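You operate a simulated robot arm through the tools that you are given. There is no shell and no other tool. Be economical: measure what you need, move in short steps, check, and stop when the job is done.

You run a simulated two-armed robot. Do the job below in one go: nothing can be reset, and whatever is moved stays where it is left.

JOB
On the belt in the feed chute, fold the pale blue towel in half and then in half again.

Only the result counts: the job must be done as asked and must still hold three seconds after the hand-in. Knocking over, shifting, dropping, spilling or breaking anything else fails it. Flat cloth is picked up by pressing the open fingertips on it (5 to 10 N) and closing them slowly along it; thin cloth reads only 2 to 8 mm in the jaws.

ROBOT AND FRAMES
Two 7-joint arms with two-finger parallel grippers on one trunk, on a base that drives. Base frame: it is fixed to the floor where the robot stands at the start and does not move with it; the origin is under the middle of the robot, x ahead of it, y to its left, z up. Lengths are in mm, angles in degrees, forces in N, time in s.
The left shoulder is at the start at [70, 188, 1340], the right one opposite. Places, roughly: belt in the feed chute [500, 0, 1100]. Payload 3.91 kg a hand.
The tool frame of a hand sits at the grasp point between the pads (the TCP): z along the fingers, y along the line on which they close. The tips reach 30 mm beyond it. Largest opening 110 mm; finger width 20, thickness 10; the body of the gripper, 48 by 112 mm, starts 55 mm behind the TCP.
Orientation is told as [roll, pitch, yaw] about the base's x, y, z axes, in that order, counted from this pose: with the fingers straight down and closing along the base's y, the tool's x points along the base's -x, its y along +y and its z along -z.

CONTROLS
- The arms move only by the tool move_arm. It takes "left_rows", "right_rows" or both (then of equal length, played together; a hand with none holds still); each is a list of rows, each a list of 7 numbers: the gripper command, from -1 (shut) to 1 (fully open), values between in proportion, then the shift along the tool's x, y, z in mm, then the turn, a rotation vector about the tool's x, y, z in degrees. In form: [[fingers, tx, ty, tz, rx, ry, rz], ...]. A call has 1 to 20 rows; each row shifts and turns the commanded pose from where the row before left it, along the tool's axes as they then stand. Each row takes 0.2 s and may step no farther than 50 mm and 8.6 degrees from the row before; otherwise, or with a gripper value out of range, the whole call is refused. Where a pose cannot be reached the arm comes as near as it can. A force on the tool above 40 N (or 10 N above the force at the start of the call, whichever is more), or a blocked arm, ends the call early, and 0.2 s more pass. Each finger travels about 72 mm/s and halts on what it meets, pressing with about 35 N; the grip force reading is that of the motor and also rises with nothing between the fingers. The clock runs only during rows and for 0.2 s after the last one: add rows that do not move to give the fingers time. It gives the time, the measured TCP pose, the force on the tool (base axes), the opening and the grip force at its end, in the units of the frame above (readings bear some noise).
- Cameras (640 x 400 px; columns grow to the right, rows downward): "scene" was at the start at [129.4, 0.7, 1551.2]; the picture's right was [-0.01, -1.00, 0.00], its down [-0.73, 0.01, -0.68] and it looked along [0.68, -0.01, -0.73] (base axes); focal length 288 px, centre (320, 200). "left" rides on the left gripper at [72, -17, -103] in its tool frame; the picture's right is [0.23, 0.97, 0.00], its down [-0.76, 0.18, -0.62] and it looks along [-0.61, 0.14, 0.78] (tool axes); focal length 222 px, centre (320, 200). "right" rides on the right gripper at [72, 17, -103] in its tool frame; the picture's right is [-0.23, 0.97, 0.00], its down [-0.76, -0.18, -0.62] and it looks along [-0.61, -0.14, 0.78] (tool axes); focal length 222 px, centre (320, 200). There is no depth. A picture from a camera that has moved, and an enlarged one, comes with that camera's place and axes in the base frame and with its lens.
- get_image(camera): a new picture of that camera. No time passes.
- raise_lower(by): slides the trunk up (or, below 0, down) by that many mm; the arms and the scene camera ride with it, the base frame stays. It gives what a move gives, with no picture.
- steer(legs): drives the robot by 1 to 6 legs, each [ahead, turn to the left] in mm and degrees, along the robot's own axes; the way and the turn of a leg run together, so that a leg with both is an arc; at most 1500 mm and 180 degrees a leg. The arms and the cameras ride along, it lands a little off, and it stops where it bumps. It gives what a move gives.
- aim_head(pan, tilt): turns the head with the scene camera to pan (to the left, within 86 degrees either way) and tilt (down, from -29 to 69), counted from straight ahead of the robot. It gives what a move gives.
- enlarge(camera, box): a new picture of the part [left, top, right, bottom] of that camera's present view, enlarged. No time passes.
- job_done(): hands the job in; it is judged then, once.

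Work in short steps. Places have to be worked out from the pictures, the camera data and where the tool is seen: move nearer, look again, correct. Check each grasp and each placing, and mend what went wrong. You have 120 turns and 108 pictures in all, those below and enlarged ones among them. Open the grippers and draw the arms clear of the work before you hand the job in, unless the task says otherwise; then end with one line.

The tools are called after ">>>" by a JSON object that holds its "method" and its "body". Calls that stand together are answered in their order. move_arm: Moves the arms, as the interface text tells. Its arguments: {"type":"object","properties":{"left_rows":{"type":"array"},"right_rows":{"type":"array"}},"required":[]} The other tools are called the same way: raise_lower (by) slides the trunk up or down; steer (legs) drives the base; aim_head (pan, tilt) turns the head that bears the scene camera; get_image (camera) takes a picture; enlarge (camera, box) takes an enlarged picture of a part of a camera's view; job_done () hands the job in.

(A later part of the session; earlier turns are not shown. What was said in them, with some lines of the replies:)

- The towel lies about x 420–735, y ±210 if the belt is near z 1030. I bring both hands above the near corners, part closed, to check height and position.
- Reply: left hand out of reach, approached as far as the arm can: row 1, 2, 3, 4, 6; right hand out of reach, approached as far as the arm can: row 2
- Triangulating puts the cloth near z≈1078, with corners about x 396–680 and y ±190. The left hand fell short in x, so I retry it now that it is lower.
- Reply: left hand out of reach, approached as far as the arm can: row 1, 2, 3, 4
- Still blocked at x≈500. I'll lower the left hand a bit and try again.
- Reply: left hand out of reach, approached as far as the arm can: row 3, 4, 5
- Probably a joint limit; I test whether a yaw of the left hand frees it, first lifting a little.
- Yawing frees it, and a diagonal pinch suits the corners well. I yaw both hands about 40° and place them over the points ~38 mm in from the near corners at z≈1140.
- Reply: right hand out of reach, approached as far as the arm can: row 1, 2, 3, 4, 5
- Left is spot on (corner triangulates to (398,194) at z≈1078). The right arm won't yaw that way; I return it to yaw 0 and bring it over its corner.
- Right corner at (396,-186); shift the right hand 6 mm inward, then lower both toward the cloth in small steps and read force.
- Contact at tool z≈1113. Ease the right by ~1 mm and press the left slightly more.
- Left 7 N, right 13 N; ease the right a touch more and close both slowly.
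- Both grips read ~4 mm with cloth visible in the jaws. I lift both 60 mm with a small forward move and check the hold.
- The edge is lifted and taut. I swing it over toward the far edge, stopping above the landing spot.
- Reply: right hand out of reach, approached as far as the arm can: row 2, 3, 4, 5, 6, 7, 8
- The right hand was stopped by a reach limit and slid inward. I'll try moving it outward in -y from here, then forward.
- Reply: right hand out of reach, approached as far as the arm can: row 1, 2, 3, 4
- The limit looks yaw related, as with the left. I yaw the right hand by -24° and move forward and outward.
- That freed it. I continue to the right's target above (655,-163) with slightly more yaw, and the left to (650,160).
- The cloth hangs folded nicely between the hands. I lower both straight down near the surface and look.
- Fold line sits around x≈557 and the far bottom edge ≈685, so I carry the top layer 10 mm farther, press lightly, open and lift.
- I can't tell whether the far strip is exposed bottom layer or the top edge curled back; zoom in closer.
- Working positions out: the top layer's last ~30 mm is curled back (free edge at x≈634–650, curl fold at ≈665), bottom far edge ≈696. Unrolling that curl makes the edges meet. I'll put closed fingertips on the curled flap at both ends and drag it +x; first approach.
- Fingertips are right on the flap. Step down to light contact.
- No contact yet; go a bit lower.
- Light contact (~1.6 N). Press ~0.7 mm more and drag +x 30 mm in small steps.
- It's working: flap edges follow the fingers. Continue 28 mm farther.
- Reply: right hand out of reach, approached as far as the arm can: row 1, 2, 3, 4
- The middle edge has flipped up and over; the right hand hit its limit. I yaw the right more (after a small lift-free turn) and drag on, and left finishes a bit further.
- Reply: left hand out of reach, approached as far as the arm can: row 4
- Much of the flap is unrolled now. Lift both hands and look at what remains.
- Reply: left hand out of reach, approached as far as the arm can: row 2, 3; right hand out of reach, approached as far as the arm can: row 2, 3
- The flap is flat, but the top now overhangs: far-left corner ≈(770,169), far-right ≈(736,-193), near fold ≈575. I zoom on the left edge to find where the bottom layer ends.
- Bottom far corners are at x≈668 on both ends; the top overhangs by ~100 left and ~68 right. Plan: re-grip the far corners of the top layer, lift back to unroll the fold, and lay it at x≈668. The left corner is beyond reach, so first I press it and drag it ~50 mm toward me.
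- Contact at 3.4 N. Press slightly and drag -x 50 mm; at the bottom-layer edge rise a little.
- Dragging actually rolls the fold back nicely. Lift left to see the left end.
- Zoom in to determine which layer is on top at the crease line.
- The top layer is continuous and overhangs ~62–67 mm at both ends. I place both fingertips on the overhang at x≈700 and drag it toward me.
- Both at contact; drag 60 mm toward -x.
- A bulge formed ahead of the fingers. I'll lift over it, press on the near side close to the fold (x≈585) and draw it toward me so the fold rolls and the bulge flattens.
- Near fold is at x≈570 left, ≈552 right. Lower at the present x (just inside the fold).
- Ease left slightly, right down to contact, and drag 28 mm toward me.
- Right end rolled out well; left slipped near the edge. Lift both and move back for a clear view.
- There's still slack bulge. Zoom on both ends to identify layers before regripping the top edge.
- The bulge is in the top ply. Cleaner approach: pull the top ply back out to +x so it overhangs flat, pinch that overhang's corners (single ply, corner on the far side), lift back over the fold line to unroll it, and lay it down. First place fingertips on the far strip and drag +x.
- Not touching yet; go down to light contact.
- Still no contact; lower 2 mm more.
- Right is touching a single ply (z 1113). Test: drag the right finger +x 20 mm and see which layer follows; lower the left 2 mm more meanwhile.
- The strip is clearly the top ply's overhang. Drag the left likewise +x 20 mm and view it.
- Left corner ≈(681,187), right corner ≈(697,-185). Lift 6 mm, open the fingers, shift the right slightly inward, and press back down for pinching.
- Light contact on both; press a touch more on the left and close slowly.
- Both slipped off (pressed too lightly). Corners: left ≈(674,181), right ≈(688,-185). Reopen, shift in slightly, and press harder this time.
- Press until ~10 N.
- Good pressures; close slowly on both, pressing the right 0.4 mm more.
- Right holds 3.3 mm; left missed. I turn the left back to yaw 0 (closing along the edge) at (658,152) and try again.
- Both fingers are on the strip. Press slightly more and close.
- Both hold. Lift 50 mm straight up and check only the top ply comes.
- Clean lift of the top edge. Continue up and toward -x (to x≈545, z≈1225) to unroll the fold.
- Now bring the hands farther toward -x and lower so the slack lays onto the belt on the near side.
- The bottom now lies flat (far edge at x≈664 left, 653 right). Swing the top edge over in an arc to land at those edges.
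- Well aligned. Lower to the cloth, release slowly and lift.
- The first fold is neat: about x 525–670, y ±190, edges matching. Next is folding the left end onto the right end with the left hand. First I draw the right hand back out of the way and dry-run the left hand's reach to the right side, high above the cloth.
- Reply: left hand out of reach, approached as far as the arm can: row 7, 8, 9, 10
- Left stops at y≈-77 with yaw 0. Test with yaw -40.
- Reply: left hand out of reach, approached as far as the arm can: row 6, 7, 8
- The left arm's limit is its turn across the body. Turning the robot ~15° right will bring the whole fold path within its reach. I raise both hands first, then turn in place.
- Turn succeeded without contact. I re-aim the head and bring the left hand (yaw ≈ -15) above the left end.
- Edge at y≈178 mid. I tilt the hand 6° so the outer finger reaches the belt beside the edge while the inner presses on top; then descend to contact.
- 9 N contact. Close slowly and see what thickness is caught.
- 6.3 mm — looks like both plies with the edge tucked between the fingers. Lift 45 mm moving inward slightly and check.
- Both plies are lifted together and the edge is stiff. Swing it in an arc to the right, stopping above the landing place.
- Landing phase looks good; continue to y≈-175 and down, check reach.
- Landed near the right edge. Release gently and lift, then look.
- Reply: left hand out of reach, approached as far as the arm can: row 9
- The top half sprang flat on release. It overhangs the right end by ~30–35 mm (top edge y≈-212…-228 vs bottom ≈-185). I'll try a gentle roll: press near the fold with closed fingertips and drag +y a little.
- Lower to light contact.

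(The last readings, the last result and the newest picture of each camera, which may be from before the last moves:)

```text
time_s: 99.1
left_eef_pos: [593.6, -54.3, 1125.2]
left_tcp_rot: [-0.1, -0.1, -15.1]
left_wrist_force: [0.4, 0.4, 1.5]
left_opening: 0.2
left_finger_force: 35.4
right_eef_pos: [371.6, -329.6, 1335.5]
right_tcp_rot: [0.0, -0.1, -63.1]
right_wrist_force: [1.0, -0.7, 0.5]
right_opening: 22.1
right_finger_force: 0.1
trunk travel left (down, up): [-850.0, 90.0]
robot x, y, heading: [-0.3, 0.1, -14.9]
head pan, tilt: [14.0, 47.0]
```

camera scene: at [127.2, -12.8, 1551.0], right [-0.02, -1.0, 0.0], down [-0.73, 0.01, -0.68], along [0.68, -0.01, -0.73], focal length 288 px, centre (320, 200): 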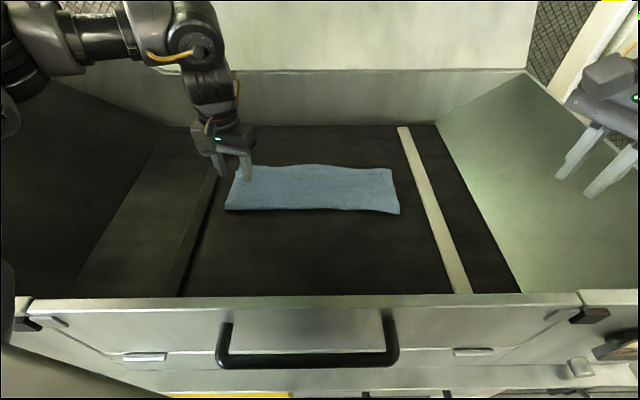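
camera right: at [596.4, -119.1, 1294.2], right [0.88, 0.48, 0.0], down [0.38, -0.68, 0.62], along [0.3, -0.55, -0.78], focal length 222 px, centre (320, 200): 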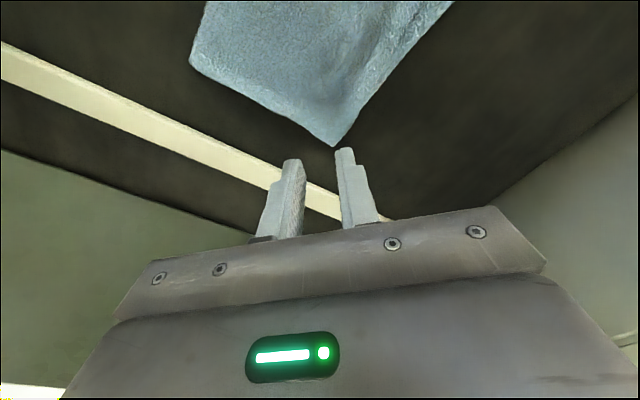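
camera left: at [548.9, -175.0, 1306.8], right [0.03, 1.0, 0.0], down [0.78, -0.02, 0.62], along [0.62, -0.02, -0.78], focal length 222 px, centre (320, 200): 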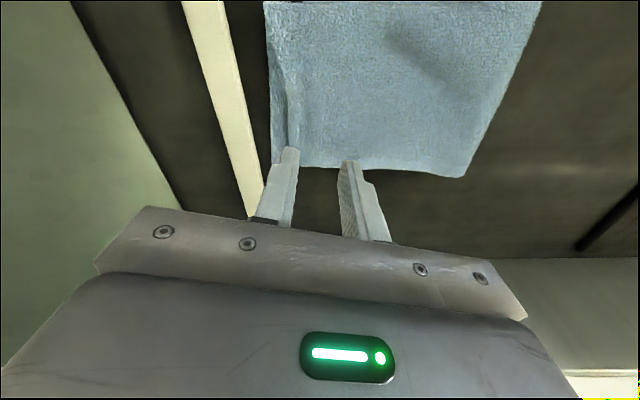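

Contact at 1.5 N. Press a little and drag +y 30 mm, then lift away and look.

>>> {"method": "move_arm", "body": {"left_rows": [[-1, 0, 0, 1, 0, 0, 0], [-1, 1.3, 4.8, 0, 0, 0, 0], [-1, 1.3, 4.8, 0, 0, 0, 0], [-1, 1.3, 4.8, 0, 0, 0, 0], [-1, 1.3, 4.8, 0, 0, 0, 0], [-1, 1.3, 4.8, 0, 0, 0, 0], [-1, 1.3, 4.8, 0, 0, 0, 0], [-1, 0, 0, 0, 0, 0, 0], [-1, 0, 0, -20, 0, 0, 0], [-1, 0, 0, -40, 0, 0, 0]]}}

>>> {"method": "enlarge", "body": {"camera": "scene", "box": [280, 130, 420, 230]}}

```text
time_s: 101.3
left_eef_pos: [591.0, -23.7, 1187.3]
left_tcp_rot: [0.1, 0.0, -15.0]
left_wrist_force: [-0.4, 0.4, 0.4]
left_opening: 0.4
left_finger_force: 35.6
right_eef_pos: [370.7, -328.9, 1335.6]
right_tcp_rot: [0.2, -0.1, -63.1]
right_wrist_force: [-1.2, -0.1, -0.1]
right_opening: 22.0
right_finger_force: 0.1
trunk travel left (down, up): [-850.0, 90.0]
robot x, y, heading: [-2.2, 2.2, -15.5]
head pan, tilt: [14.0, 47.0]
```

```text
4.00 times, centred on (350, 180) of scene
camera zoom: at [125.2, -13.3, 1551.1], right [-0.02, -1.0, 0.0], down [-0.73, 0.01, -0.68], along [0.68, -0.01, -0.73], focal length 1151 px, centre (200, 280)
```

zoom: 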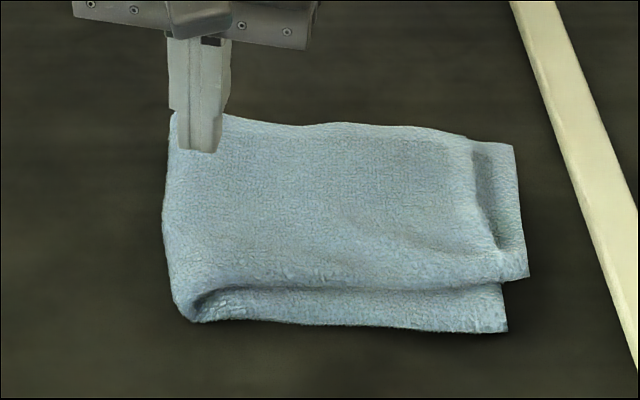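

That rolled well: overhang is now only ~15–20 mm. One more small drag of 18 mm.

>>> {"method": "move_arm", "body": {"left_rows": [[-1, -17, -24.5, 0, 0, 0, 0], [-1, 0, 0, 30, 0, 0, 0], [-1, 0, 0, 25, 0, 0, 0], [-1, 0, 0, 7, 0, 0, 0], [-1, 0, 0, 0, 0, 0, 0]]}}

```text
time_s: 102.5
left_eef_pos: [604.8, -52.3, 1122.1]
left_tcp_rot: [-0.1, 0.0, -15.0]
left_wrist_force: [0.0, 0.2, 4.3]
left_opening: 0.2
left_finger_force: 35.2
right_eef_pos: [372.2, -329.2, 1335.7]
right_tcp_rot: [0.2, 0.0, -63.0]
right_wrist_force: [0.3, -0.6, -0.1]
right_opening: 22.1
right_finger_force: 0.0
trunk travel left (down, up): [-850.0, 90.0]
robot x, y, heading: [0.5, 0.8, -15.2]
head pan, tilt: [14.0, 47.0]
```

>>> {"method": "move_arm", "body": {"left_rows": [[-1, 1.2, 4.3, 0, 0, 0, 0], [-1, 1.2, 4.3, 0, 0, 0, 0], [-1, 1.2, 4.3, 0, 0, 0, 0], [-1, 1.2, 4.3, 0, 0, 0, 0], [-1, 1.2, 4.3, 0, 0, 0, 0], [-1, 0, 0, 0, 0, 0, 0], [-1, 0, 0, -20, 0, 0, 0], [-1, 0, 0, -40, 0, 0, 0], [-1, 0, 40, -10, 0, 0, 0], [-1, 0, 45, 0, 0, 0, 0]]}}

>>> {"method": "enlarge", "body": {"camera": "scene", "box": [280, 130, 420, 230]}}

```text
time_s: 104.7
left_eef_pos: [628.1, 56.2, 1191.0]
left_tcp_rot: [-0.2, 0.1, -15.1]
left_wrist_force: [0.6, 0.5, 0.4]
left_opening: 0.1
left_finger_force: 35.5
right_eef_pos: [374.9, -325.4, 1336.3]
right_tcp_rot: [0.0, -0.2, -62.9]
right_wrist_force: [0.1, 0.4, -0.4]
right_opening: 21.8
right_finger_force: 0.0
trunk travel left (down, up): [-850.0, 90.0]
robot x, y, heading: [0.3, -1.4, -15.4]
head pan, tilt: [14.0, 47.0]
```

```text
4.00 times, centred on (350, 180) of scene
camera zoom: at [129.2, -8.5, 1550.9], right [-0.02, -1.0, 0.0], down [-0.73, 0.01, -0.68], along [0.68, -0.01, -0.73], focal length 1151 px, centre (200, 280)
```

zoom: 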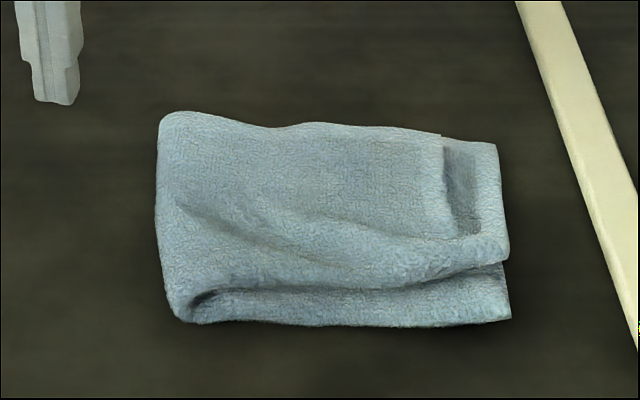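

The square is now about 185 × 140 mm with all edges within a couple of centimetres. I stop adjusting: open both grippers, draw the left arm clear and check the final state.

>>> {"method": "move_arm", "body": {"left_rows": [[-0.5, 0, 30, -20, 0, 0, 0], [0, 0, 35, -20, 0, 0, 0], [0.5, 0, 35, -10, 0, 0, 0], [0.8, 10, 20, 0, 0, 0, 0], [0.8, 0, 0, 0, 0, 0, 0], [0.8, 0, 0, 0, 0, 0, 0]], "right_rows": [[-0.5, 0, 0, 0, 0, 0, 0], [0, 0, 0, 0, 0, 0, 0], [0.5, 0, 0, 0, 0, 0, 0], [0.8, 0, 0, 0, 0, 0, 0], [0.8, 0, 0, 0, 0, 0, 0], [0.8, 0, 0, 0, 0, 0, 0]]}}

>>> {"method": "enlarge", "body": {"camera": "scene", "box": [310, 140, 410, 220]}}

>>> {"method": "get_image", "body": {"camera": "scene"}}

```text
time_s: 106.1
left_eef_pos: [646.3, 170.1, 1241.5]
left_tcp_rot: [0.1, 0.1, -15.2]
left_wrist_force: [-0.5, -0.1, -0.3]
left_opening: 98.5
left_finger_force: 0.1
right_eef_pos: [373.2, -329.6, 1335.0]
right_tcp_rot: [0.1, -0.1, -63.0]
right_wrist_force: [-0.8, 0.2, -0.7]
right_opening: 99.0
right_finger_force: 0.1
trunk travel left (down, up): [-850.0, 90.0]
robot x, y, heading: [-4.0, 2.5, -14.8]
head pan, tilt: [14.0, 47.0]
```

```text
5.00 times, centred on (360, 180) of scene
camera zoom: at [127.8, -13.8, 1550.9], right [-0.02, -1.0, 0.0], down [-0.73, 0.01, -0.68], along [0.68, -0.01, -0.73], focal length 1438 px, centre (120, 300)
```

zoom: 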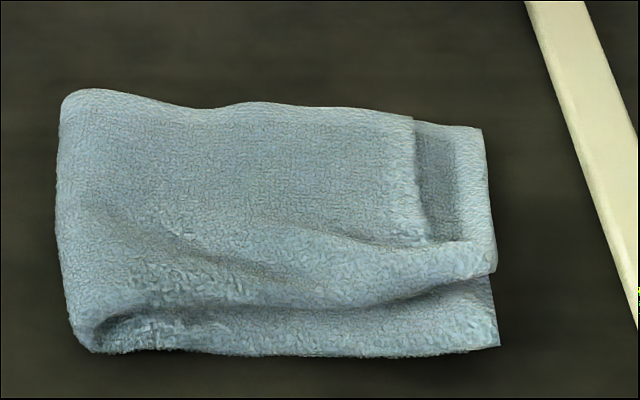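

```text
15 pictures are left
camera scene: at [127.8, -13.8, 1550.9], right [-0.02, -1.0, 0.0], down [-0.73, 0.01, -0.68], along [0.68, -0.01, -0.73], focal length 288 px, centre (320, 200)
```

scene: 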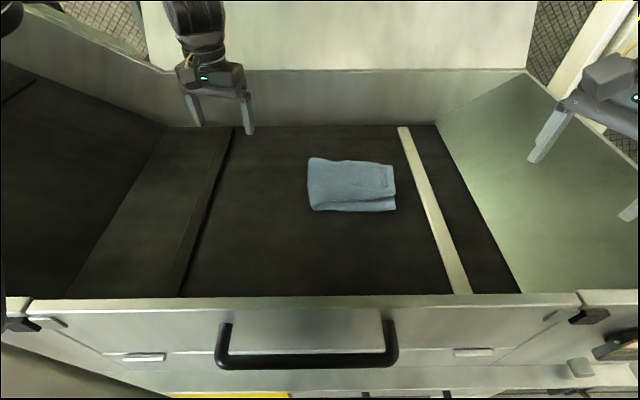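

The towel lies folded in quarters on the belt, nothing else has moved, and both hands are open and clear. Handing in.

>>> {"method": "job_done", "body": {}}

```text
The job is handed in.
```

I folded the pale blue towel in half and then in half again. It lies on the belt as a quarter-size stack of roughly 185 × 140 mm, with the layer edges off by about 15–30 mm. Nothing else was moved, and both hands are open and clear.
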